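You operate a simulated robot arm through the tools that you are given. There is no shell and no other tool.

You run a simulated robot arm. Do the job below in one go: nothing can be reset, and whatever is moved stays where it is left.

## Task
Nest the five-colour tray's pipes by band: black together, orange together, widest outside.
Fine: six pipes stand there; each nest stands in a cell; those on the shelf stay.

Only the result counts: the job must be done as asked and must still hold three seconds after the hand-in. Knocking over, shifting, dropping, spilling or breaking anything else fails it.

## Robot
A 6-joint arm with a fingered hand, fixed in place. Base frame: the origin is at the foot of the arm, x ahead of it, y to its left, z up. Readings come in mm, rad, newtons and seconds.
With the tool pointing down near the work surface it reaches from about 100 to 360 mm from the base axis. Its first joint turns from -2.007 to 2.007 rad. Payload 4 kg.
The TCP is the grasp point between the finger pads, 26 mm short of the fingertips. In the tool frame z runs along the fingers and y along their closing line. The gripper opens to 132 mm. The gripper's body begins 73 mm behind the TCP. The gripper is a hand of 4 fingers: y runs from the thumb to the fingers, the wrist lies at [0, 0, -239] in the tool frame, and closing takes about 1.5 s.
Orientation is that of the tool frame in the base frame, as [roll, pitch, yaw] about the fixed x, y, z axes, in that order (R = Rz(yaw) Ry(pitch) Rx(roll)). With the fingers straight down and closing along the base's y, the tool's x points along the base's -x, its y along +y and its z along -z.

## Interface
- The arm moves only by the tool step_arm. Its argument "increments" is a list of rows, each an object (a shift or turn left out is 0, a gripper value left out holds the last) with "slide": the shift along the base's x, y, z in units of 30 mm (1.0 is 30 mm), a list of three; "rotation": the turn, a rotation vector about the base's x, y, z in units of 4 degrees (1.0 is 4 degrees), a list of three. In form: [{"slide": [dx, dy, dz], "rotation": [wx, wy, wz]}, ...]. A call has 1 to 20 rows; each row shifts and turns the commanded pose from where the row before left it. "grip" is the opening, from 0 (shut) to 1 (fully open), set as the call begins (left out, the last holds). A call with a number of a shift or a turn outside -1 to 1 is refused whole. Each row takes 0.2 s and may step no farther than 50 mm and 0.15 rad from the row before; otherwise, or with a gripper value out of range, the whole call is refused. A pose out of reach is approached as far as the arm can. The call stops where the force on the tool passes 80 N (or 10 N more than at its start, if that is more) or the arm is blocked; 0.2 s more then pass. Each finger travels about 153 mm/s and halts on what it meets, pressing with about 29 N; the grip force reading is that of the motor and also rises with nothing between the fingers. The clock runs only during rows and for 0.2 s after the last one: add rows that do not move to give the fingers time. It gives the time, the measured TCP pose, the force on the tool (base axes), the opening and the grip force at its end, in the units of the frame above (readings bear some noise), with the torque about the TCP (base axes, N m) and any sound that the robot's microphone picked up.
- Cameras (640 x 400 px; columns grow to the right, rows downward): "scene" is fixed at [219.7, -648.8, 1468.1]; the picture's right is [0.74, -0.67, 0.00], its down [-0.61, -0.67, -0.42] and it looks along [0.28, 0.31, -0.91] (base axes); focal length 214 px, centre (320, 200). "wrist" rides on the gripper at [68, 2, -97] in the tool frame; the picture's right is [-0.03, 1.00, 0.00], its down [-0.82, -0.02, -0.58] and it looks along [-0.58, -0.02, 0.82] (tool axes); focal length 270 px, centre (320, 200). There is no depth. A picture from a camera that has moved, and an enlarged one, comes with that camera's place and axes in the base frame and with its lens.
- snapshot(camera): a new picture of that camera. The clock stands still meanwhile.
- slide_trunk(by): slides the trunk up (or, below 0, down) by that many mm; the arm rides with it, the base frame stays. It gives what a move gives, with no picture.
- set_fingers(finger1, finger2, finger3, thumb_bend): sets how far each is bent, from 0 (flat) to 1 (curled in); at 0.3 the hand is open as for a grip, at 0.7 the pads meet at the TCP. One left out holds its place. A second passes; each finger stops where it meets its share of the squeeze, and holds until it gets a number again. A gripper value or a shape takes the hand back. It gives what a move gives, with no picture; readings hold the bend of each and the force on the fingers (four entries, about 0 where the hand has none), thumb and palm.
- hand_shape(shape): the hand has 4 fingers and takes this shape, open, in about a second: jaw (thumb against the fingers, like two jaws); tri (thumb and two fingers); tip (a fingertip pinch); poke (one finger out to press); point (the index stretched); flat (the hand flat); cup (the hand cupped); fist (a fist). The gripper value then closes the fingers along that shape, each until it touches; the sizes above hold for jaw. It gives what a move gives, with no picture.
- close_up(camera, box): a new picture of the part [left, top, right, bottom] of that camera's present view, enlarged. The clock stands still meanwhile.
- close_job(): hands the job in; it is judged then, once.

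Places have to be worked out from the pictures, the camera data and where the tool is seen. Open the gripper and draw the arm clear of the work before you hand the job in, unless the task says otherwise.

The tools are called as a command line: name --argument value ..., lists and objects as JSON in quotes. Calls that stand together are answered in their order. step_arm: Moves the arm, as the interface text tells. Its arguments: {"type":"object","properties":{"increments":{"type":"array"},"grip":{"type":"number"}},"required":["increments"]} The other tools are called the same way: slide_trunk (by) slides the trunk up or down; hand_shape (shape) gives the hand a shape; set_fingers (finger1, finger2, finger3, thumb_bend) moves the fingers one by one; snapshot (camera) takes a picture; close_up (camera, box) takes an enlarged picture of a part of a camera's view; close_job () hands the job in.

At the start:

```text
time_s: 0.0
position: [343.8, -290.4, 1231.9]
orientation: [-3.141, 0.0, 3.14]
contact_force: [-0.1, 0.4, -0.2]
ft_torque: [0.0, 0.01, -0.01]
opening: 131.9
grasp_force: 0.0
shape: jaw
bend: [0.3, 0.3, 0.3, 0.3]
finger forces: [0.0, 0.0, 0.1, 0.0, 0.1, 0.0]
trunk travel left (down, up): [-925.0, 65.0]
```

scene: 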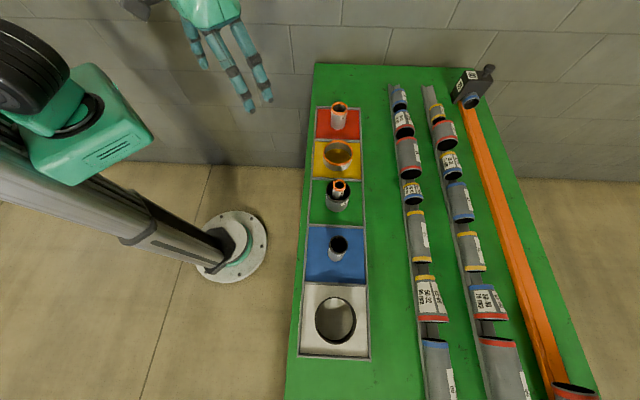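
wrist: 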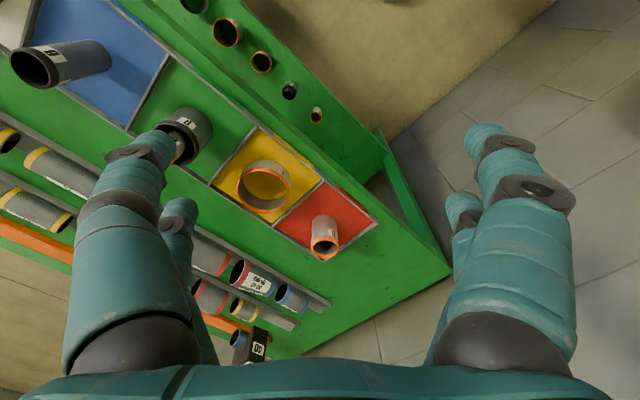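

The scene shows a tray with five coloured cells (red, yellow, green, blue, white) holding pipes. I take enlarged views to tell the bands and sizes.

close_up --camera "scene" --box '[290, 90, 390, 220]'

close_up --camera "scene" --box '[290, 170, 390, 370]'

close_up --camera "wrist" --box '[0, 0, 400, 280]'

```text
3.08 times, centred on (340, 155) of scene
camera zoom: at [219.7, -648.8, 1468.1], right [0.74, -0.67, 0.0], down [-0.61, -0.67, -0.42], along [0.28, 0.31, -0.91], focal length 660 px, centre (258, 338)
```

zoom: 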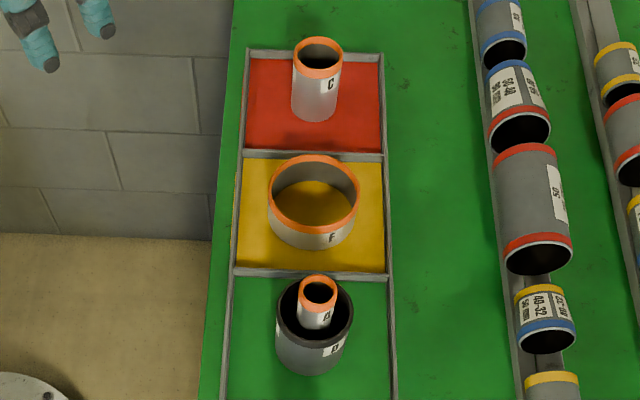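

```text
2.00 times, centred on (340, 270) of scene
camera zoom: at [219.7, -648.8, 1468.1], right [0.74, -0.67, 0.0], down [-0.61, -0.67, -0.42], along [0.28, 0.31, -0.91], focal length 429 px, centre (280, 60)
```

zoom: 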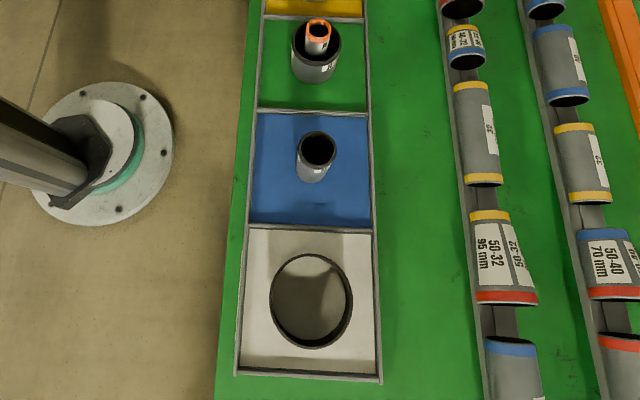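

```text
1.43 times, centred on (200, 140) of wrist
camera zoom: at [277.1, -288.4, 1329.0], right [0.03, 1.0, 0.0], down [0.82, -0.02, 0.58], along [0.58, -0.02, -0.82], focal length 386 px, centre (491, 286)
```

zoom: 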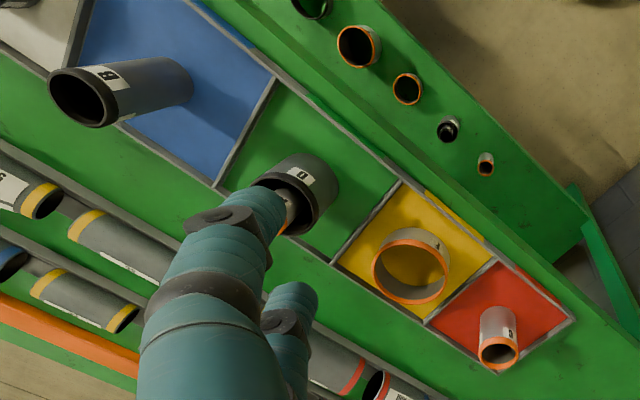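

The tray sits diagonally, its floor at about z≈918. I judge C (orange, ~48 mm) near (619,-299), F (orange, ~87 mm) near (521,-398), D (black, ~63 mm, with orange A inside) near (416,-502), B (black, ~42 mm) near (316,-604) and E (black, ~84 mm) near (216,-705). I lower the trunk a little so the arm can reach out farther.

slide_trunk --by -80

```text
time_s: 1.2
position: [345.3, -290.3, 1151.8]
orientation: [3.141, 0.0, -3.14]
contact_force: [0.0, -0.6, -0.3]
ft_torque: [0.0, 0.02, -0.02]
opening: 131.8
grasp_force: 0.1
shape: jaw
bend: [0.3, 0.3, 0.3, 0.3]
finger forces: [0.0, 0.1, 0.0, 0.1, 0.1, 0.0]
trunk travel left (down, up): [-845.0, 145.0]
```

The trunk slid as asked. I move out toward the tray at a safe height while turning the hand 44° about z, so that it closes across the tray line.

step_arm --increments '[{"slide": [0.3, -0.33, 0], "rotation": [0, 0, 1]}, {"slide": [0.3, -0.33, 0], "rotation": [0, 0, 1]}, {"slide": [0.3, -0.33, 0], "rotation": [0, 0, 1]}, {"slide": [0.3, -0.33, 0], "rotation": [0, 0, 1]}, {"slide": [0.3, -0.33, 0], "rotation": [0, 0, 1]}, {"slide": [0.3, -0.33, 0], "rotation": [0, 0, 1]}, {"slide": [0.3, -0.33, 0], "rotation": [0, 0, 1]}, {"slide": [0.3, -0.33, 0], "rotation": [0, 0, 1]}, {"slide": [0.3, -0.33, 0], "rotation": [0, 0, 1]}, {"slide": [0.3, -0.33, 0], "rotation": [0, 0, 1]}, {"slide": [0.3, -0.33, 0], "rotation": [0, 0, 1]}, {"rotation": [0, 0, 0.25]}]'

snapshot --camera "scene"

snapshot --camera "wrist"

```text
time_s: 3.8
position: [467.9, -363.3, 1150.6]
orientation: [-3.137, -0.02, -2.417]
contact_force: [1.4, 0.2, -0.7]
ft_torque: [0.0, 0.0, 0.02]
opening: 131.7
grasp_force: 0.0
shape: jaw
bend: [0.3, 0.3, 0.3, 0.3]
finger forces: [0.0, 0.1, 0.0, 0.1, 0.0, 0.0]
out of reach, approached as far as the arm can: row 10, 11
trunk travel left (down, up): [-845.0, 145.0]
```

```text
taken
```

scene: 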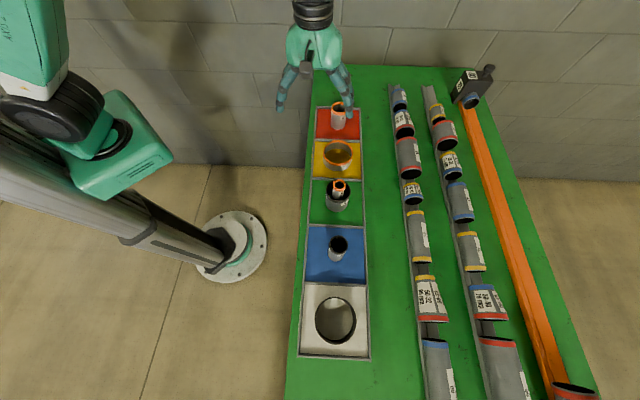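

```text
taken
camera wrist: at [418.1, -405.7, 1249.3], right [-0.64, 0.77, 0.0], down [0.63, 0.53, 0.56], along [0.43, 0.36, -0.83], focal length 270 px, centre (320, 200)
```

wrist: 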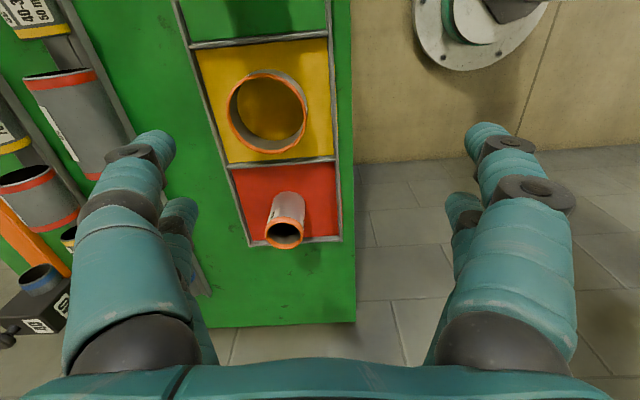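

The arm stopped short at about 592 mm radius, so the shoulder seems to be too high. I lower the trunk further, in stages, raising the hand back between them to stay clear of the pipes.

slide_trunk --by -80

step_arm --increments '[{"slide": [0, 0, 0.9]}, {"slide": [0, 0, 0.9]}, {"slide": [0, 0, 0.9]}, {"slide": [0, 0, 0]}]'

slide_trunk --by -80

step_arm --increments '[{"slide": [0, 0, 0.9]}, {"slide": [0, 0, 0.9]}, {"slide": [0, 0, 0.9]}, {"slide": [0.9, 0.4, 0]}, {"slide": [0.9, 0.4, 0]}, {"slide": [0.9, 0.4, 0]}, {"slide": [0.9, 0.4, 0]}, {"slide": [0, 0, 0]}]'

snapshot --camera "scene"

```text
time_s: 4.9
position: [466.3, -363.6, 1070.0]
orientation: [-3.138, -0.019, -2.418]
contact_force: [-0.2, -0.1, -0.7]
ft_torque: [0.02, 0.01, -0.03]
opening: 131.9
grasp_force: 0.1
shape: jaw
bend: [0.3, 0.3, 0.3, 0.3]
finger forces: [0.0, 0.0, 0.1, 0.0, 0.0, 0.0]
trunk travel left (down, up): [-765.0, 225.0]
```

```text
time_s: 5.9
position: [465.5, -362.7, 1154.3]
orientation: [-3.138, -0.021, -2.422]
contact_force: [0.4, -0.6, -0.5]
ft_torque: [-0.02, 0.01, -0.03]
opening: 132.0
grasp_force: 0.1
shape: jaw
bend: [0.3, 0.3, 0.3, 0.3]
finger forces: [0.0, 0.0, 0.0, 0.0, 0.0, 0.0]
trunk travel left (down, up): [-765.0, 225.0]
```

```text
time_s: 7.1
position: [466.6, -362.1, 1073.2]
orientation: [-3.139, -0.021, -2.42]
contact_force: [0.3, 0.0, -0.1]
ft_torque: [-0.03, 0.01, 0.0]
opening: 131.6
grasp_force: 0.1
shape: jaw
bend: [0.3, 0.3, 0.3, 0.3]
finger forces: [0.0, 0.1, 0.0, 0.0, 0.0, 0.0]
trunk travel left (down, up): [-685.0, 305.0]
```

```text
time_s: 8.9
position: [549.2, -298.8, 1131.0]
orientation: [-3.137, -0.021, -2.423]
contact_force: [0.6, -0.5, 0.6]
ft_torque: [0.0, -0.01, 0.0]
opening: 131.9
grasp_force: 0.1
shape: jaw
bend: [0.3, 0.3, 0.3, 0.3]
finger forces: [0.1, 0.1, 0.0, 0.0, 0.1, 0.0]
out of reach, approached as far as the arm can: row 5, 6, 7
trunk travel left (down, up): [-685.0, 305.0]
```

```text
taken
```

scene: 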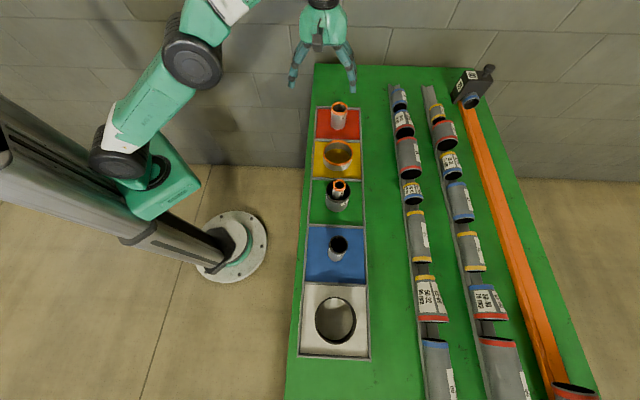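

The reach seems to be about 630 mm to the wrist, so the pipes (650–735 mm out) will need the hand tilted outward about its closing axis. I draw back, turn the hand so that it closes along the tray line, and bring the trunk lower.

step_arm --increments '[{"slide": [-0.4, -0.1, 0], "rotation": [0, 0, -1]}, {"slide": [-0.4, -0.1, 0], "rotation": [0, 0, -1]}, {"slide": [-0.4, -0.1, 0], "rotation": [0, 0, -1]}, {"slide": [-0.4, -0.1, 0], "rotation": [0, 0, -1]}, {"slide": [-0.4, -0.1, 0], "rotation": [0, 0, -1]}, {"slide": [-0.4, -0.1, 0], "rotation": [0, 0, -1]}, {"slide": [0, 0, 0], "rotation": [0, 0, -1]}, {"rotation": [0, 0, -1]}, {"rotation": [0, 0, -1]}, {"rotation": [0, 0, -1]}, {"rotation": [0, 0, -1]}, {"rotation": [0, 0, -1]}, {"rotation": [0, 0, -1]}, {"rotation": [0, 0, -1]}, {"rotation": [0, 0, -1]}, {"rotation": [0, 0, -1]}, {"rotation": [0, 0, -1]}, {"rotation": [0, 0, -1]}, {"rotation": [0, 0, -1]}, {"rotation": [0, 0, -1]}]'

slide_trunk --by -60

step_arm --increments '[{"slide": [0, 0, 1]}, {"slide": [0, 0, 1]}, {"slide": [0, 0, 1]}, {"slide": [0, 0, 0]}]'

slide_trunk --by -80

step_arm --increments '[{"slide": [0, 0, 1]}, {"slide": [0, 0, 1]}, {"slide": [0, 0, 1]}, {"slide": [0, 0, 0]}]'

snapshot --camera "wrist"

snapshot --camera "scene"

```text
time_s: 13.1
position: [476.7, -316.0, 1130.0]
orientation: [-3.137, -0.022, 2.464]
contact_force: [0.9, 0.0, 0.1]
ft_torque: [-0.04, -0.03, -0.02]
opening: 132.1
grasp_force: 0.0
shape: jaw
bend: [0.3, 0.3, 0.3, 0.3]
finger forces: [0.1, 0.1, 0.0, 0.0, 0.1, 0.0]
trunk travel left (down, up): [-685.0, 305.0]
```

```text
time_s: 14.1
position: [477.1, -316.1, 1070.6]
orientation: [-3.137, -0.021, 2.466]
contact_force: [0.1, -0.7, -0.1]
ft_torque: [0.01, 0.0, -0.02]
opening: 131.7
grasp_force: 0.1
shape: jaw
bend: [0.3, 0.3, 0.3, 0.3]
finger forces: [0.0, 0.0, 0.1, 0.0, 0.0, 0.1]
trunk travel left (down, up): [-625.0, 365.0]
```

```text
time_s: 15.1
position: [463.1, -304.5, 1137.7]
orientation: [-3.139, -0.02, 2.465]
contact_force: [-0.2, 0.0, -0.7]
ft_torque: [-0.02, -0.03, 0.0]
opening: 132.0
grasp_force: 0.0
shape: jaw
bend: [0.3, 0.3, 0.3, 0.3]
finger forces: [0.1, 0.0, 0.0, 0.0, 0.1, 0.0]
out of reach, approached as far as the arm can: row 2, 3
trunk travel left (down, up): [-625.0, 365.0]
```

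```text
time_s: 16.3
position: [462.5, -304.8, 1057.0]
orientation: [-3.136, -0.016, 2.465]
contact_force: [0.8, 0.8, -1.0]
ft_torque: [-0.05, -0.02, 0.0]
opening: 131.9
grasp_force: 0.0
shape: jaw
bend: [0.3, 0.3, 0.3, 0.3]
finger forces: [0.1, 0.0, 0.1, 0.0, 0.0, 0.0]
trunk travel left (down, up): [-545.0, 445.0]
```

```text
time_s: 17.3
position: [430.4, -279.0, 1087.7]
orientation: [-3.139, -0.016, 2.463]
contact_force: [0.5, -0.5, -0.7]
ft_torque: [0.02, 0.01, -0.02]
opening: 131.7
grasp_force: 0.1
shape: jaw
bend: [0.3, 0.3, 0.3, 0.3]
finger forces: [0.1, 0.0, 0.0, 0.0, 0.0, 0.0]
out of reach, approached as far as the arm can: row 1, 2, 3
trunk travel left (down, up): [-545.0, 445.0]
```

```text
taken
camera wrist: at [380.2, -236.1, 1186.6], right [0.65, 0.76, 0.0], down [0.63, -0.53, 0.56], along [0.43, -0.37, -0.83], focal length 270 px, centre (320, 200)
```

wrist: 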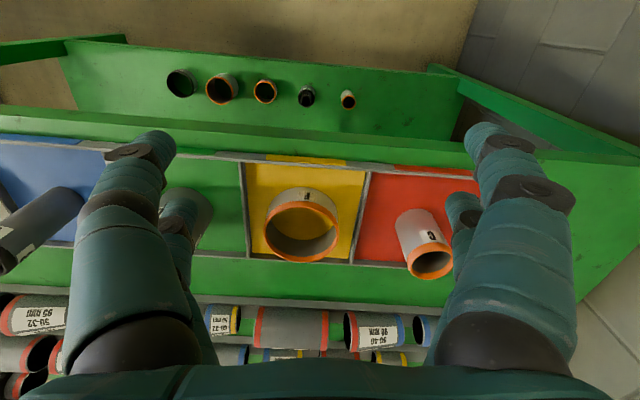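

```text
taken
```

scene: 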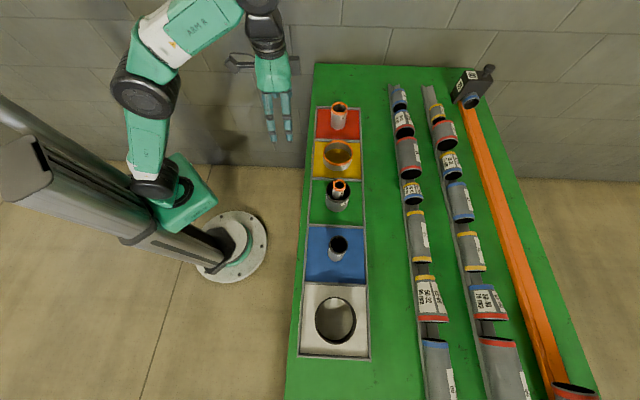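

The readings now fit a shoulder near z≈1000 at the starting trunk height and a reach of about 860 mm, so lowering the trunk was the wrong way. I raise the trunk back near its starting height and then bring the hand down over the tray with the arm.

slide_trunk --by 380

step_arm --increments '[{"slide": [0, 0, -1]}, {"slide": [0, 0, -1]}, {"slide": [0, 0, -1]}, {"slide": [0, 0, -1]}, {"slide": [0, 0, -1]}, {"slide": [0, 0, -1]}, {"slide": [0, 0, -1]}, {"slide": [0, 0, -1]}, {"slide": [0, 0, -1]}, {"slide": [0, 0, 0]}]'

```text
time_s: 20.9
position: [430.4, -280.0, 1467.4]
orientation: [-3.138, -0.016, 2.466]
contact_force: [0.3, 0.5, -0.1]
ft_torque: [-0.02, 0.01, 0.0]
opening: 132.0
grasp_force: 0.1
shape: jaw
bend: [0.3, 0.3, 0.3, 0.3]
finger forces: [0.1, 0.0, 0.1, 0.0, 0.0, 0.0]
trunk travel left (down, up): [-925.0, 65.0]
```

```text
time_s: 23.1
position: [430.1, -280.8, 1198.0]
orientation: [-3.138, -0.014, 2.465]
contact_force: [0.6, 1.0, 0.1]
ft_torque: [-0.02, -0.01, -0.05]
opening: 131.9
grasp_force: 0.0
shape: jaw
bend: [0.3, 0.3, 0.3, 0.3]
finger forces: [0.0, 0.0, 0.1, 0.0, 0.1, 0.1]
trunk travel left (down, up): [-925.0, 65.0]
```

Reach is back. I now move over pipe C at a safe height, levelling the hand and setting the yaw to 135° so that it closes along the tray line.

step_arm --increments '[{"slide": [0.9, -0.08, -0.4], "rotation": [-0.126, -0.156, -0.78]}, {"slide": [0.9, -0.08, -0.4], "rotation": [0, 0, -0.78]}, {"slide": [0.9, -0.09, -0.4]}, {"slide": [0.9, -0.09, -0.4]}, {"slide": [0.9, -0.09, -0.4]}, {"slide": [0.9, -0.09, -0.4]}, {"slide": [0.9, -0.09, -0.4]}, {"slide": [0, 0, 0]}]'

snapshot --camera "wrist"

snapshot --camera "scene"

```text
time_s: 24.9
position: [620.4, -297.2, 1115.2]
orientation: [-3.14, -0.001, 2.355]
contact_force: [0.4, -0.3, -0.8]
ft_torque: [0.01, 0.02, 0.01]
opening: 131.8
grasp_force: 0.0
shape: jaw
bend: [0.3, 0.3, 0.3, 0.3]
finger forces: [0.0, 0.0, 0.0, 0.0, 0.0, 0.0]
trunk travel left (down, up): [-925.0, 65.0]
```

```text
taken
camera wrist: at [574.8, -247.1, 1212.2], right [0.72, 0.69, 0.0], down [0.56, -0.59, 0.58], along [0.4, -0.42, -0.82], focal length 270 px, centre (320, 200)
```

wrist: 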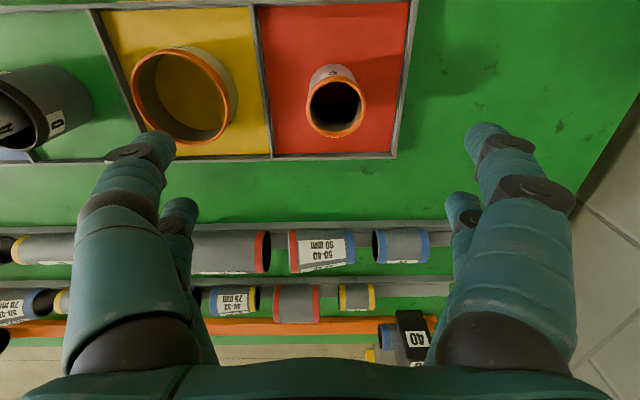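

```text
taken
```

scene: 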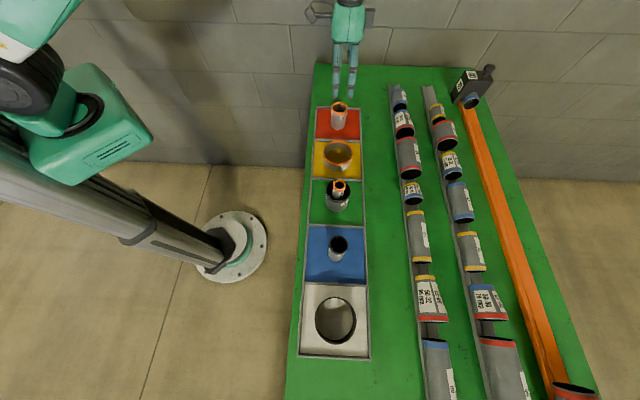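

The reach is fine with the hand upright. I take enlarged wrist views to fix C and F precisely.

close_up --camera "wrist" --box '[260, 20, 420, 170]'

close_up --camera "wrist" --box '[100, 20, 280, 170]'

```text
2.67 times, centred on (340, 95) of wrist
camera zoom: at [574.8, -247.1, 1212.2], right [0.72, 0.69, 0.0], down [0.56, -0.59, 0.58], along [0.4, -0.42, -0.82], focal length 721 px, centre (267, 480)
```

zoom: 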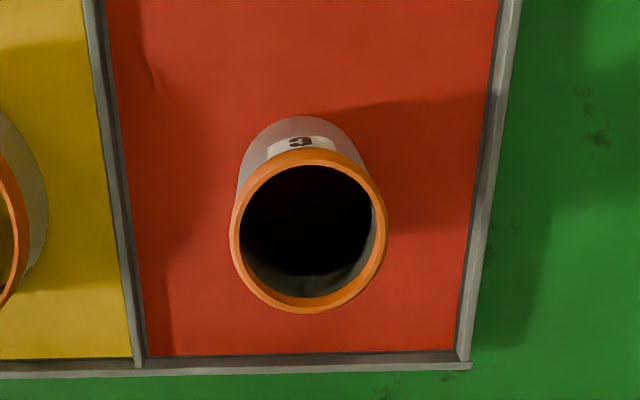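

```text
2.67 times, centred on (190, 95) of wrist
camera zoom: at [574.8, -247.1, 1212.2], right [0.72, 0.69, 0.0], down [0.56, -0.59, 0.58], along [0.4, -0.42, -0.82], focal length 721 px, centre (667, 480)
```

zoom: 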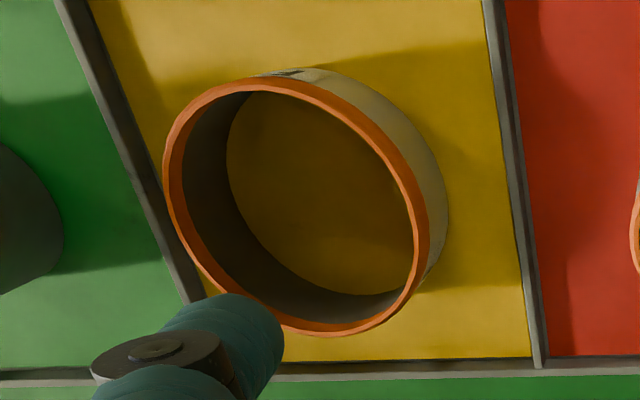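

C's rim shows up about 12 mm to the finger side of the hand's axis. I shift over it and go down to just above its rim to refine.

step_arm --increments '[{"slide": [0.25, 0.32, -0.8]}, {"slide": [0, 0, -0.8]}, {"slide": [0, 0, -0.8]}, {"slide": [0, 0, 0]}]'

snapshot --camera "wrist"

close_up --camera "scene" --box '[290, 50, 390, 150]'

```text
time_s: 25.9
position: [628.3, -289.3, 1040.5]
orientation: [-3.137, 0.0, 2.357]
contact_force: [-0.5, 0.2, 1.0]
ft_torque: [-0.01, -0.01, 0.02]
opening: 132.1
grasp_force: 0.1
shape: jaw
bend: [0.3, 0.3, 0.3, 0.3]
finger forces: [0.0, 0.0, 0.0, 0.1, 0.0, 0.1]
trunk travel left (down, up): [-925.0, 65.0]
```

```text
taken
camera wrist: at [583.1, -239.5, 1139.2], right [0.72, 0.69, 0.0], down [0.56, -0.59, 0.58], along [0.4, -0.42, -0.82], focal length 270 px, centre (320, 200)
```

wrist: 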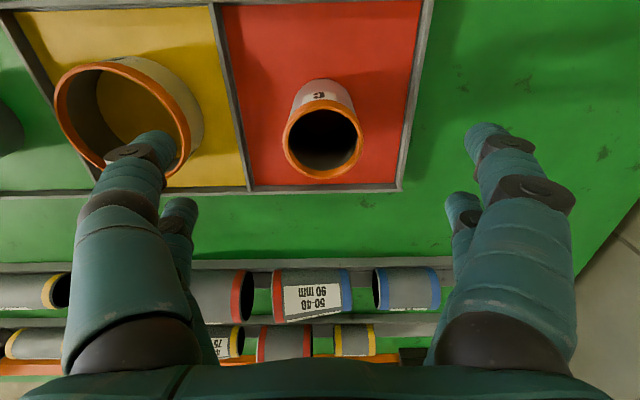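

```text
4.00 times, centred on (340, 100) of scene
camera zoom: at [219.7, -648.8, 1468.1], right [0.74, -0.67, 0.0], down [-0.61, -0.67, -0.42], along [0.28, 0.31, -0.91], focal length 858 px, centre (240, 600)
```

zoom: 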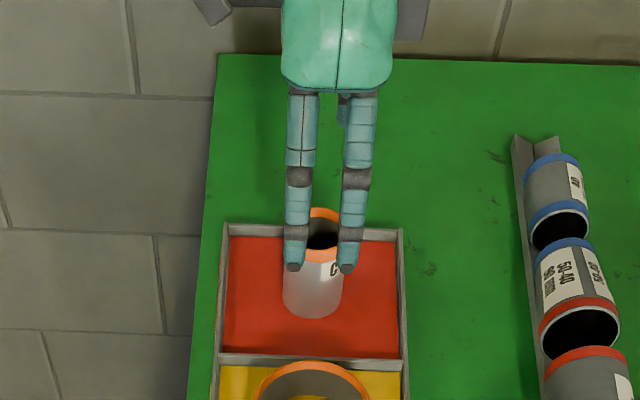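

C's rim is at about z≈987, with some 5 mm of inward offset left. I correct that and go down to the grip height (TCP ≈983, so the tips stay above F's rim height of ~950), then look once more.

step_arm --increments '[{"slide": [-0.06, 0.13, -0.6]}, {"slide": [0, 0, -0.7]}, {"slide": [0, 0, -0.6]}, {"slide": [0, 0, 0]}]'

snapshot --camera "wrist"

close_up --camera "scene" --box '[290, 50, 390, 150]'

```text
time_s: 26.9
position: [625.1, -285.5, 985.3]
orientation: [-3.138, -0.002, 2.357]
contact_force: [-0.5, 0.5, 0.2]
ft_torque: [-0.01, -0.02, -0.03]
opening: 131.7
grasp_force: 0.1
shape: jaw
bend: [0.3, 0.3, 0.3, 0.3]
finger forces: [0.0, 0.0, 0.0, 0.1, 0.0, 0.0]
trunk travel left (down, up): [-925.0, 65.0]
```

```text
taken
camera wrist: at [580.0, -235.6, 1082.7], right [0.72, 0.69, 0.0], down [0.56, -0.59, 0.58], along [0.4, -0.42, -0.82], focal length 270 px, centre (320, 200)
```

wrist: 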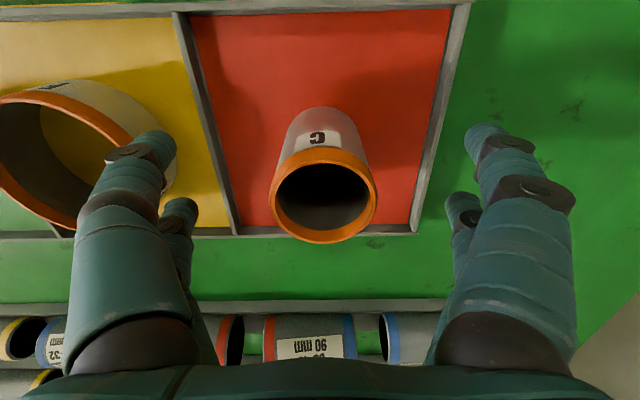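

```text
4.00 times, centred on (340, 100) of scene
camera zoom: at [219.7, -648.8, 1468.1], right [0.74, -0.67, 0.0], down [-0.61, -0.67, -0.42], along [0.28, 0.31, -0.91], focal length 858 px, centre (240, 600)
```

zoom: 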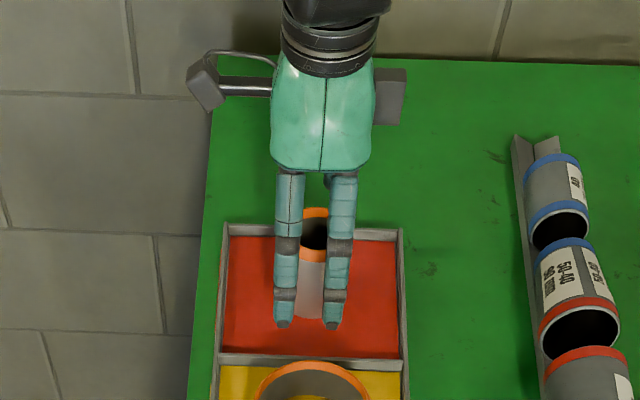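

C's rim turns out to be nearer z≈976, so gripping C low enough would put the fingertips at F's rim. It is safer to set the low, wide ring F over the standing C, so I rise and go over F.

step_arm --increments '[{"slide": [0, 0, 0.9]}, {"slide": [0, 0, 0.9]}, {"slide": [0, 0, 0.7]}, {"slide": [-0.85, -0.87, 0]}, {"slide": [-0.85, -0.87, 0]}, {"slide": [-0.85, -0.87, 0]}, {"slide": [-0.85, -0.87, 0]}, {"slide": [0, 0, 0]}]'

snapshot --camera "wrist"

```text
time_s: 28.8
position: [524.8, -387.3, 1058.8]
orientation: [-3.138, -0.002, 2.357]
contact_force: [0.0, -1.0, 0.7]
ft_torque: [0.0, 0.01, -0.01]
opening: 131.8
grasp_force: 0.0
shape: jaw
bend: [0.3, 0.3, 0.3, 0.3]
finger forces: [0.0, 0.0, 0.0, 0.0, 0.0, 0.1]
trunk travel left (down, up): [-925.0, 65.0]
```

```text
taken
camera wrist: at [479.3, -338.1, 1155.9], right [0.72, 0.69, 0.0], down [0.56, -0.59, 0.58], along [0.4, -0.42, -0.82], focal length 270 px, centre (320, 200)
```

wrist: 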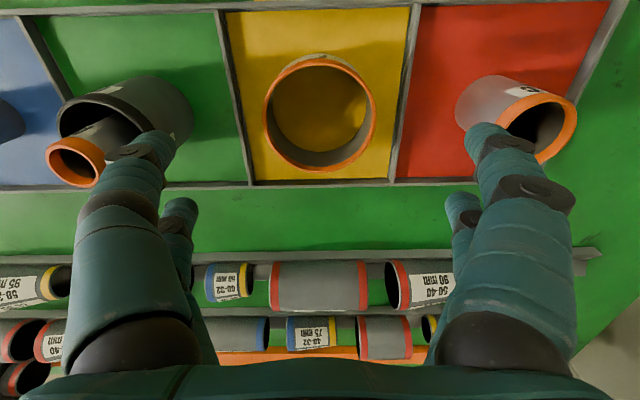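

F's rim is centred almost exactly under the hand, about 89 mm across. I narrow the opening to ~112 mm so the fingers miss the cell walls, and go down in part.

step_arm --grip 0.85 --increments '[{"slide": [-0.05, -0.02, -0.6]}, {"slide": [0, 0, -0.7]}, {"slide": [0, 0, -0.7]}, {"slide": [0, 0, -0.6]}, {"slide": [0, 0, -0.6]}, {"slide": [0, 0, 0]}]'

snapshot --camera "wrist"

close_up --camera "scene" --box '[290, 90, 390, 190]'

```text
time_s: 30.1
position: [521.3, -389.8, 963.7]
orientation: [-3.138, -0.003, 2.357]
contact_force: [-0.1, -0.8, -0.2]
ft_torque: [0.03, -0.01, 0.0]
opening: 112.2
grasp_force: 0.0
shape: jaw
bend: [0.54, 0.54, 0.54, 0.38]
finger forces: [0.1, 0.0, 0.0, 0.0, 0.0, 0.1]
trunk travel left (down, up): [-925.0, 65.0]
```

```text
taken
camera wrist: at [476.7, -341.0, 1061.1], right [0.72, 0.69, 0.0], down [0.56, -0.59, 0.58], along [0.4, -0.42, -0.82], focal length 270 px, centre (320, 200)
```

wrist: 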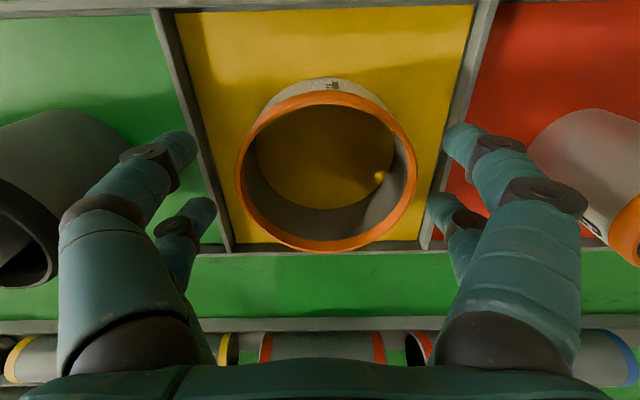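

```text
4.00 times, centred on (340, 140) of scene
camera zoom: at [219.7, -648.8, 1468.1], right [0.74, -0.67, 0.0], down [-0.61, -0.67, -0.42], along [0.28, 0.31, -0.91], focal length 858 px, centre (240, 440)
```

zoom: 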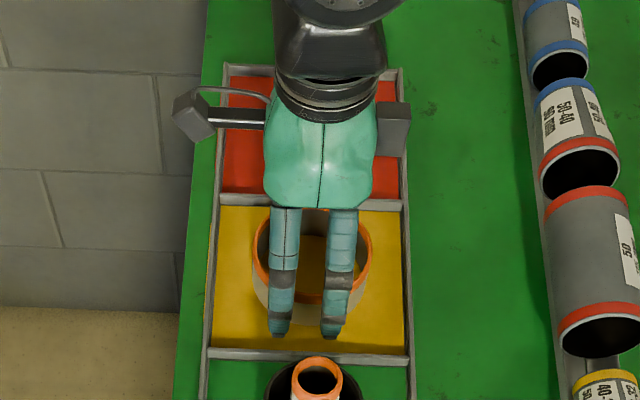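

F's rim reads z≈943.5, with a ~4 mm offset to correct. I correct it and go down to about TCP 946, so the tips stay just above the tray floor.

step_arm --increments '[{"slide": [0, 0.137, 0]}, {"slide": [0, 0, -0.3]}, {"slide": [0, 0, -0.3]}, {"slide": [0, 0, 0]}]'

snapshot --camera "wrist"

close_up --camera "scene" --box '[300, 110, 380, 190]'

```text
time_s: 31.1
position: [521.0, -386.8, 944.6]
orientation: [-3.138, -0.002, 2.357]
contact_force: [0.7, 0.2, -0.2]
ft_torque: [0.0, 0.02, 0.0]
opening: 112.5
grasp_force: 0.1
shape: jaw
bend: [0.54, 0.54, 0.54, 0.38]
finger forces: [0.1, 0.0, 0.0, 0.0, 0.1, 0.1]
trunk travel left (down, up): [-925.0, 65.0]
```

```text
taken
camera wrist: at [475.7, -336.2, 1043.2], right [0.72, 0.69, 0.0], down [0.56, -0.59, 0.58], along [0.4, -0.42, -0.82], focal length 270 px, centre (320, 200)
```

wrist: 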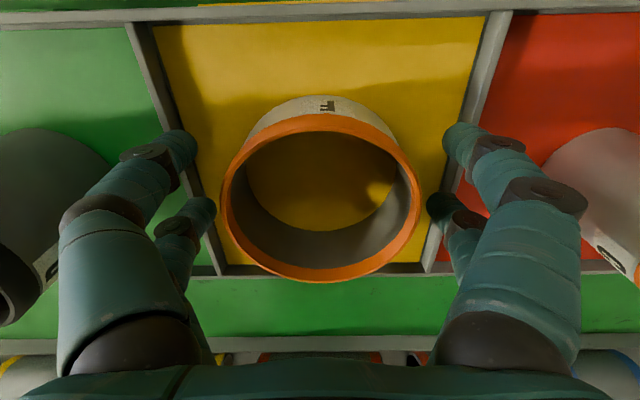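

```text
5.00 times, centred on (340, 150) of scene
camera zoom: at [219.7, -648.8, 1468.1], right [0.74, -0.67, 0.0], down [-0.61, -0.67, -0.42], along [0.28, 0.31, -0.91], focal length 1072 px, centre (220, 450)
```

zoom: 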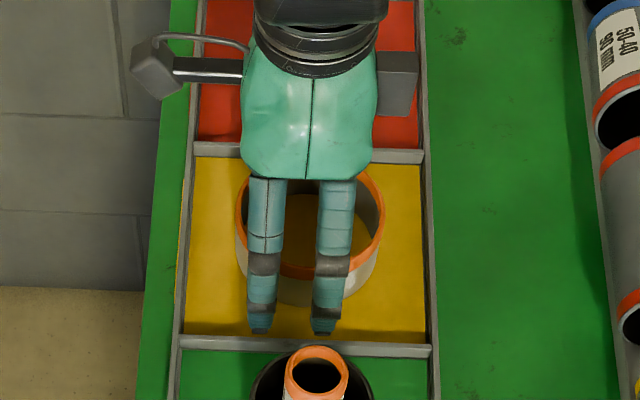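

F is centred between the fingers. I close on it, giving the fingers time.

step_arm --grip 0.5 --increments '[{}, {}, {}, {}, {}, {}, {}, {}]'

snapshot --camera "wrist"

```text
time_s: 33.0
position: [522.6, -385.2, 945.3]
orientation: [-3.137, -0.002, 2.356]
contact_force: [-0.2, -0.1, 0.3]
ft_torque: [0.01, -0.03, 0.02]
opening: 71.4
grasp_force: 29.0
shape: jaw
bend: [0.72, 0.71, 0.71, 0.7]
finger forces: [26.6, 29.8, 26.9, 0.1, 25.5, 0.1]
trunk travel left (down, up): [-925.0, 65.0]
```

```text
taken
camera wrist: at [475.8, -336.3, 1043.1], right [0.72, 0.69, 0.0], down [0.56, -0.59, 0.58], along [0.4, -0.42, -0.82], focal length 270 px, centre (320, 200)
```

wrist: 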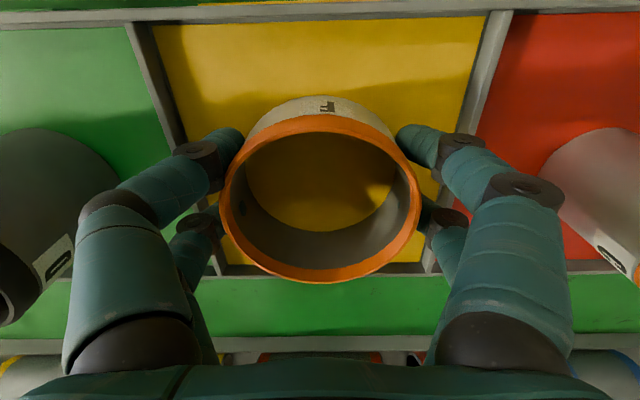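

F is held firmly by four finger contacts. I lift it straight up ~90 mm, then carry it over C.

step_arm --increments '[{"slide": [0, 0, 0.5]}, {"slide": [0, 0, 0.8]}, {"slide": [0, 0, 0.9]}, {"slide": [0, 0, 0.8]}, {}]'

snapshot --camera "wrist"

```text
time_s: 34.1
position: [520.7, -386.4, 1037.7]
orientation: [-3.138, -0.001, 2.356]
contact_force: [-0.8, 0.1, -1.6]
ft_torque: [0.02, 0.03, 0.02]
opening: 71.5
grasp_force: 29.5
shape: jaw
bend: [0.72, 0.71, 0.71, 0.7]
finger forces: [26.9, 30.0, 27.0, 0.1, 25.4, 0.1]
trunk travel left (down, up): [-925.0, 65.0]
```

```text
taken
camera wrist: at [474.6, -335.9, 1133.4], right [0.72, 0.69, 0.0], down [0.56, -0.59, 0.58], along [0.4, -0.42, -0.82], focal length 270 px, centre (320, 200)
```

wrist: 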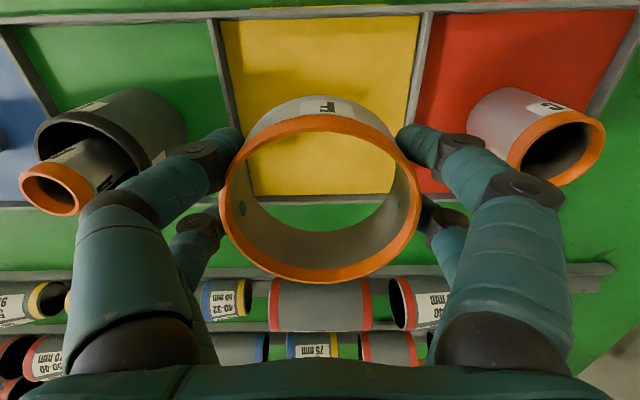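

F is up and level, its bottom at about z≈1005, clear of C's rim. I carry it over C.

step_arm --increments '[{"slide": [0.9, 0.82, 0]}, {"slide": [0.9, 0.82, 0]}, {"slide": [0.9, 0.82, 0]}, {"slide": [0.9, 0.82, 0]}, {}]'

snapshot --camera "wrist"

close_up --camera "scene" --box '[290, 50, 390, 150]'

```text
time_s: 35.4
position: [630.3, -284.9, 1035.5]
orientation: [-3.14, -0.002, 2.358]
contact_force: [0.6, -0.1, -2.0]
ft_torque: [0.03, 0.0, 0.02]
opening: 71.3
grasp_force: 28.8
shape: jaw
bend: [0.72, 0.71, 0.71, 0.7]
finger forces: [26.7, 30.1, 27.2, 0.0, 25.9, 0.1]
trunk travel left (down, up): [-925.0, 65.0]
```

```text
taken
camera wrist: at [583.9, -235.6, 1133.1], right [0.72, 0.69, 0.0], down [0.56, -0.59, 0.58], along [0.4, -0.42, -0.82], focal length 270 px, centre (320, 200)
```

wrist: 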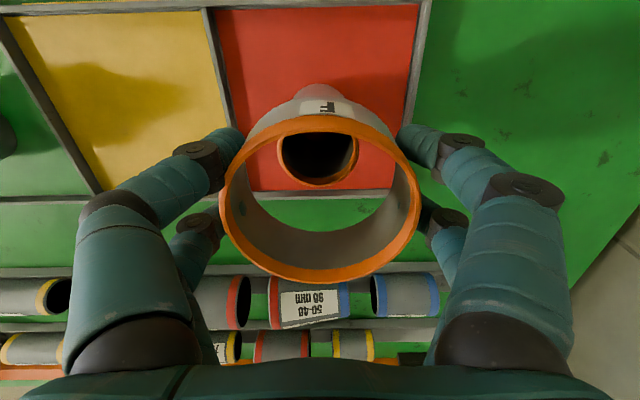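

```text
4.00 times, centred on (340, 100) of scene
camera zoom: at [219.7, -648.8, 1468.1], right [0.74, -0.67, 0.0], down [-0.61, -0.67, -0.42], along [0.28, 0.31, -0.91], focal length 858 px, centre (240, 600)
```

zoom: 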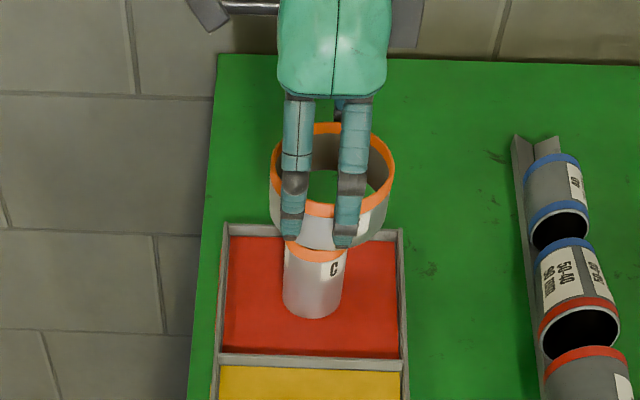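

C's rim sits within 2 mm of F's centre. I make the small correction and lower F around C, back to almost its pick-up height.

step_arm --increments '[{"slide": [-0.04, -0.04, -0.5]}, {"slide": [0, 0, -0.6]}, {"slide": [0, 0, -0.6]}, {"slide": [0, 0, -0.6]}, {"slide": [0, 0, -0.4]}, {"slide": [0, 0, -0.26]}, {}]'

snapshot --camera "wrist"

close_up --camera "scene" --box '[290, 50, 390, 150]'

```text
time_s: 37.0
position: [629.2, -288.9, 946.8]
orientation: [-3.138, -0.002, 2.356]
contact_force: [0.2, 0.3, -2.0]
ft_torque: [-0.01, 0.01, 0.0]
opening: 71.2
grasp_force: 28.9
shape: jaw
bend: [0.72, 0.71, 0.71, 0.7]
finger forces: [27.0, 30.2, 27.2, 0.0, 25.7, 0.1]
trunk travel left (down, up): [-925.0, 65.0]
```

```text
taken
camera wrist: at [583.4, -238.9, 1044.7], right [0.72, 0.69, 0.0], down [0.56, -0.59, 0.58], along [0.4, -0.42, -0.82], focal length 270 px, centre (320, 200)
```

wrist: 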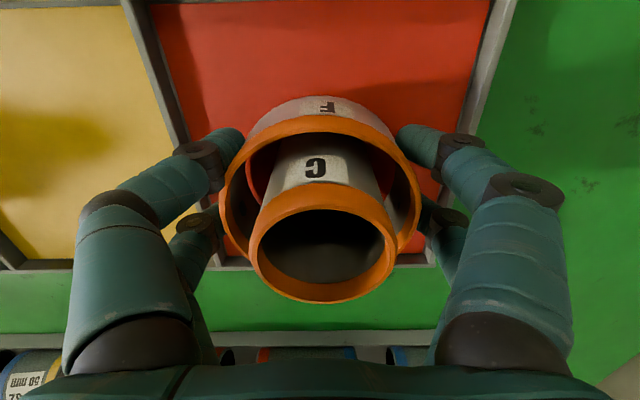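

```text
4.00 times, centred on (340, 100) of scene
camera zoom: at [219.7, -648.8, 1468.1], right [0.74, -0.67, 0.0], down [-0.61, -0.67, -0.42], along [0.28, 0.31, -0.91], focal length 858 px, centre (240, 600)
```

zoom: 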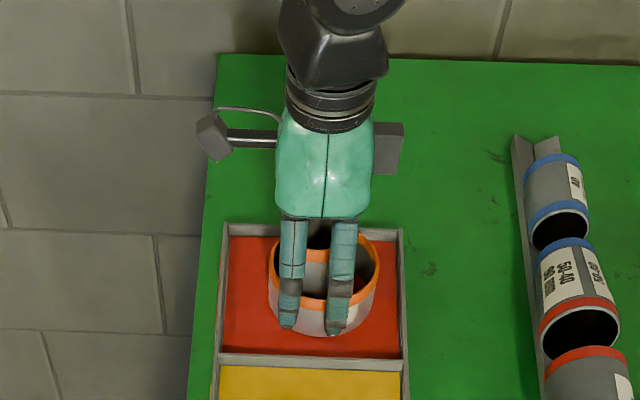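

F surrounds C and hangs about 1 mm up (about 2 N of weight still on the tool). I lower the last bit and open to 0.85.

step_arm --increments '[{"slide": [0, 0, -0.05]}, {}]'

step_arm --grip 0.83 --increments '[{}, {}, {}, {}, {}]'

snapshot --camera "wrist"

```text
time_s: 37.5
position: [629.0, -288.1, 946.5]
orientation: [-3.138, -0.002, 2.355]
contact_force: [0.2, 0.4, -2.2]
ft_torque: [0.03, -0.03, 0.03]
opening: 71.2
grasp_force: 29.0
shape: jaw
bend: [0.72, 0.71, 0.71, 0.7]
finger forces: [27.1, 30.3, 27.2, 0.0, 25.7, 0.0]
trunk travel left (down, up): [-925.0, 65.0]
```

```text
time_s: 38.8
position: [628.3, -288.3, 946.1]
orientation: [-3.138, -0.003, 2.355]
contact_force: [-0.1, 0.6, -0.7]
ft_torque: [0.0, -0.01, 0.01]
opening: 109.5
grasp_force: 0.0
shape: jaw
bend: [0.56, 0.56, 0.56, 0.41]
finger forces: [0.0, 0.0, 0.0, 0.0, 0.0, 0.1]
trunk travel left (down, up): [-925.0, 65.0]
```

```text
taken
camera wrist: at [582.9, -238.5, 1043.7], right [0.72, 0.69, 0.0], down [0.56, -0.59, 0.58], along [0.4, -0.42, -0.82], focal length 270 px, centre (320, 200)
```

wrist: 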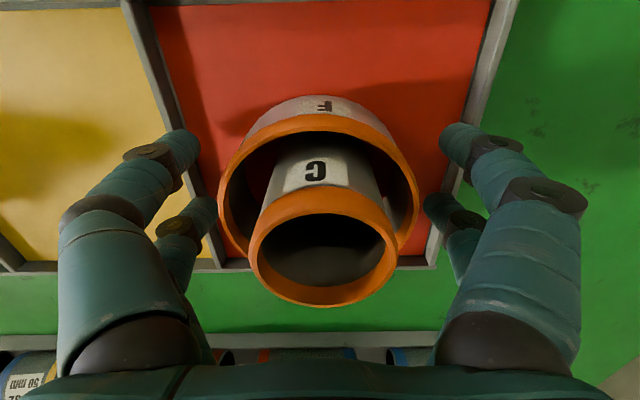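

F now stands around C. I rise clear and go over to the green cell to look at A and D.

step_arm --increments '[{"slide": [0, 0, 0.7]}, {"slide": [0, 0, 0.9]}, {"slide": [0, 0, 0.9]}, {"slide": [0, 0, 0.9]}, {"slide": [0, 0, 0.9]}, {"slide": [0, 0, 0.9]}, {"slide": [0, 0, 0.9]}, {"slide": [-0.85, -0.85, 0]}, {"slide": [-0.85, -0.85, 0]}, {"slide": [-0.85, -0.85, 0]}, {"slide": [-0.85, -0.85, 0]}, {"slide": [-0.85, -0.85, 0]}, {"slide": [-0.85, -0.85, 0]}, {"slide": [-0.85, -0.85, 0]}, {"slide": [-0.85, -0.85, 0]}, {}]'

snapshot --camera "wrist"

snapshot --camera "scene"

```text
time_s: 42.1
position: [422.9, -492.6, 1128.8]
orientation: [-3.139, -0.002, 2.356]
contact_force: [-0.1, -0.1, -0.7]
ft_torque: [0.01, -0.04, 0.0]
opening: 109.4
grasp_force: 0.2
shape: jaw
bend: [0.56, 0.56, 0.56, 0.41]
finger forces: [0.0, 0.0, 0.0, 0.1, 0.0, 0.0]
trunk travel left (down, up): [-925.0, 65.0]
```

```text
taken
camera wrist: at [378.5, -442.8, 1226.4], right [0.72, 0.69, 0.0], down [0.56, -0.59, 0.58], along [0.4, -0.42, -0.82], focal length 270 px, centre (320, 200)
```

wrist: 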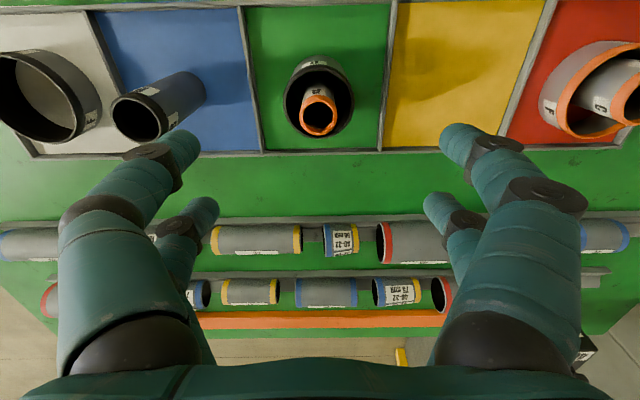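

```text
taken
```

scene: 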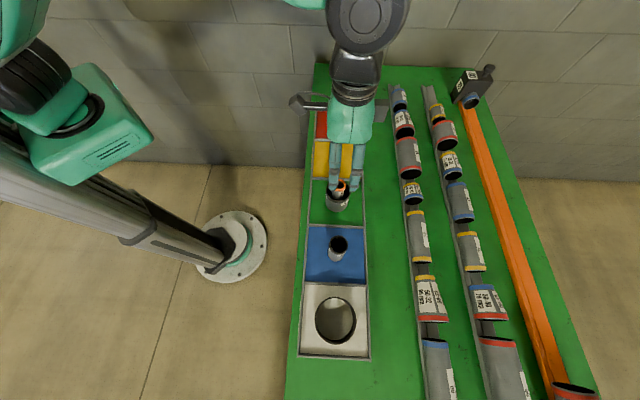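

close_up --camera "wrist" --box '[250, 30, 390, 160]'

close_up --camera "wrist" --box '[0, 20, 240, 170]'

```text
3.08 times, centred on (320, 95) of wrist
camera zoom: at [378.5, -442.8, 1226.4], right [0.72, 0.69, 0.0], down [0.56, -0.59, 0.58], along [0.4, -0.42, -0.82], focal length 832 px, centre (320, 523)
```

zoom: 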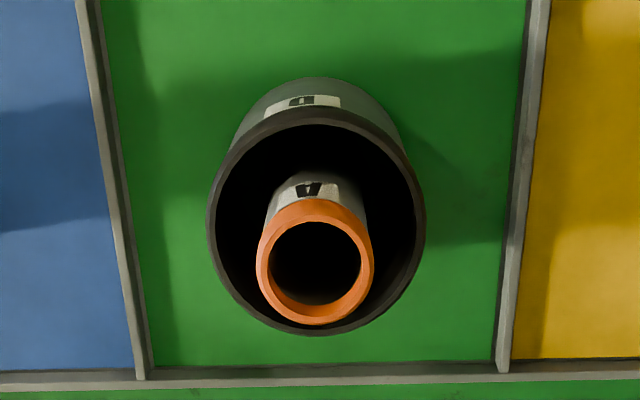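

```text
2.67 times, centred on (120, 95) of wrist
camera zoom: at [378.5, -442.8, 1226.4], right [0.72, 0.69, 0.0], down [0.56, -0.59, 0.58], along [0.4, -0.42, -0.82], focal length 721 px, centre (853, 480)
```

zoom: 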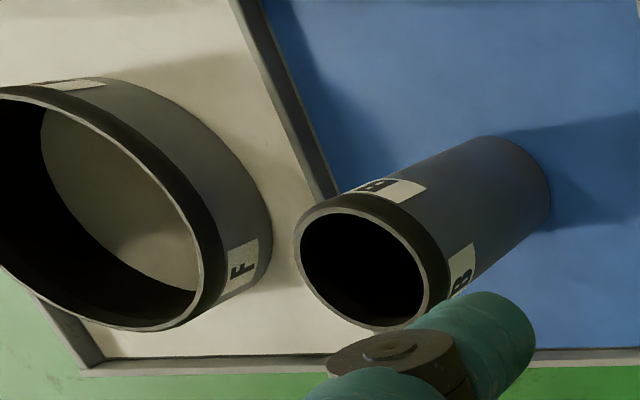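

D's rim appears near z≈978 and A's rim near z≈1000. I go down 50 mm to measure both by parallax.

step_arm --increments '[{"slide": [0, 0, -0.8]}, {"slide": [0, 0, -0.9]}, {}]'

close_up --camera "wrist" --box '[250, 40, 390, 180]'

close_up --camera "scene" --box '[290, 130, 390, 230]'

```text
time_s: 43.0
position: [424.6, -491.3, 1077.2]
orientation: [-3.139, -0.002, 2.356]
contact_force: [-0.1, 0.0, 0.1]
ft_torque: [0.01, 0.02, 0.01]
opening: 109.5
grasp_force: 0.0
shape: jaw
bend: [0.56, 0.56, 0.56, 0.41]
finger forces: [0.0, 0.1, 0.0, 0.0, 0.0, 0.1]
trunk travel left (down, up): [-925.0, 65.0]
```

```text
2.86 times, centred on (320, 110) of wrist
camera zoom: at [378.2, -443.2, 1174.7], right [0.72, 0.69, 0.0], down [0.56, -0.59, 0.58], along [0.4, -0.42, -0.82], focal length 772 px, centre (320, 457)
```

zoom: 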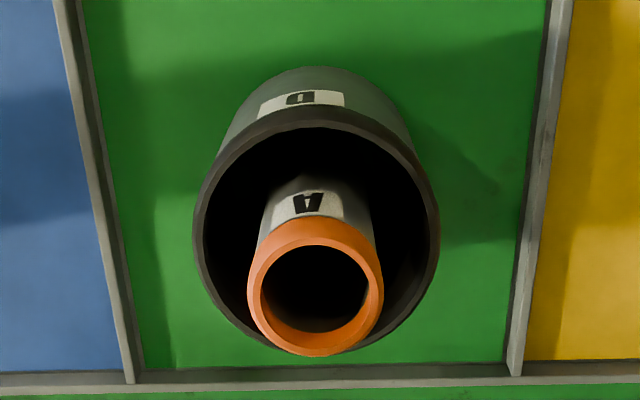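

```text
4.00 times, centred on (340, 180) of scene
camera zoom: at [219.7, -648.8, 1468.1], right [0.74, -0.67, 0.0], down [-0.61, -0.67, -0.42], along [0.28, 0.31, -0.91], focal length 858 px, centre (240, 280)
```

zoom: 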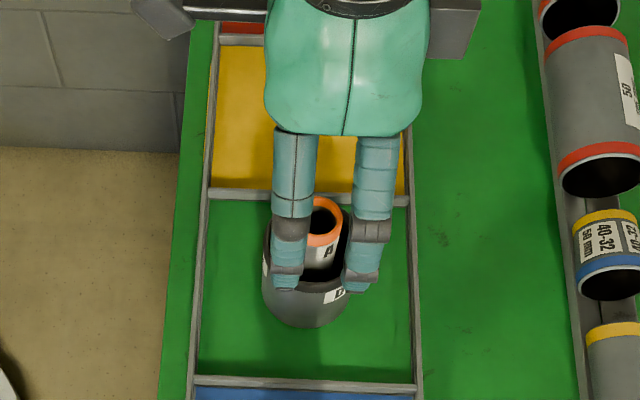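

D is about 62 mm wide with its rim at z≈984, and A is about 30 mm wide with its rim at z≈1014, concentric with D. I go down to TCP ≈1014 with the tips just above D's rim, narrowing the opening on the way.

step_arm --grip 0.6 --increments '[{"slide": [-0.05, -0.04, 0]}, {"slide": [0, 0, -0.7]}, {"slide": [0, 0, -0.7]}, {"slide": [0, 0, -0.7]}, {}]'

snapshot --camera "wrist"

close_up --camera "scene" --box '[300, 160, 380, 220]'

```text
time_s: 44.1
position: [420.6, -494.4, 1013.6]
orientation: [-3.139, -0.001, 2.357]
contact_force: [-0.6, 0.0, -0.9]
ft_torque: [-0.03, -0.02, -0.01]
opening: 79.7
grasp_force: 0.2
shape: jaw
bend: [0.71, 0.71, 0.71, 0.7]
finger forces: [0.0, 0.0, 0.0, 0.0, 0.0, 0.1]
trunk travel left (down, up): [-925.0, 65.0]
```

```text
taken
camera wrist: at [376.9, -444.7, 1112.3], right [0.72, 0.69, 0.0], down [0.56, -0.59, 0.58], along [0.4, -0.42, -0.82], focal length 270 px, centre (320, 200)
```

wrist: 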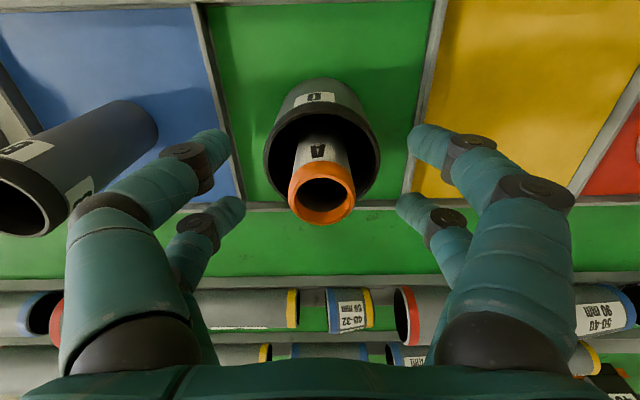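

```text
6.67 times, centred on (340, 190) of scene
camera zoom: at [219.7, -648.8, 1468.1], right [0.74, -0.67, 0.0], down [-0.61, -0.67, -0.42], along [0.28, 0.31, -0.91], focal length 1430 px, centre (187, 267)
```

zoom: 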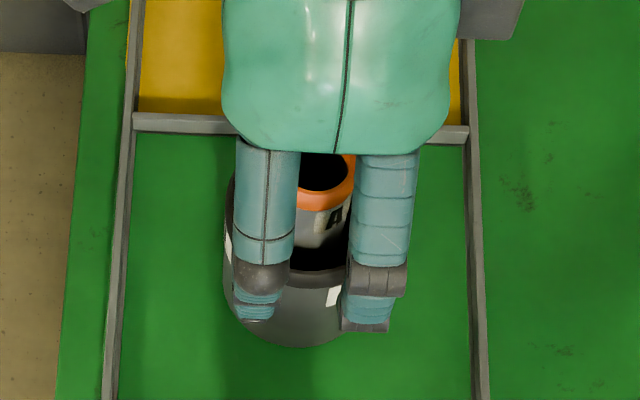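

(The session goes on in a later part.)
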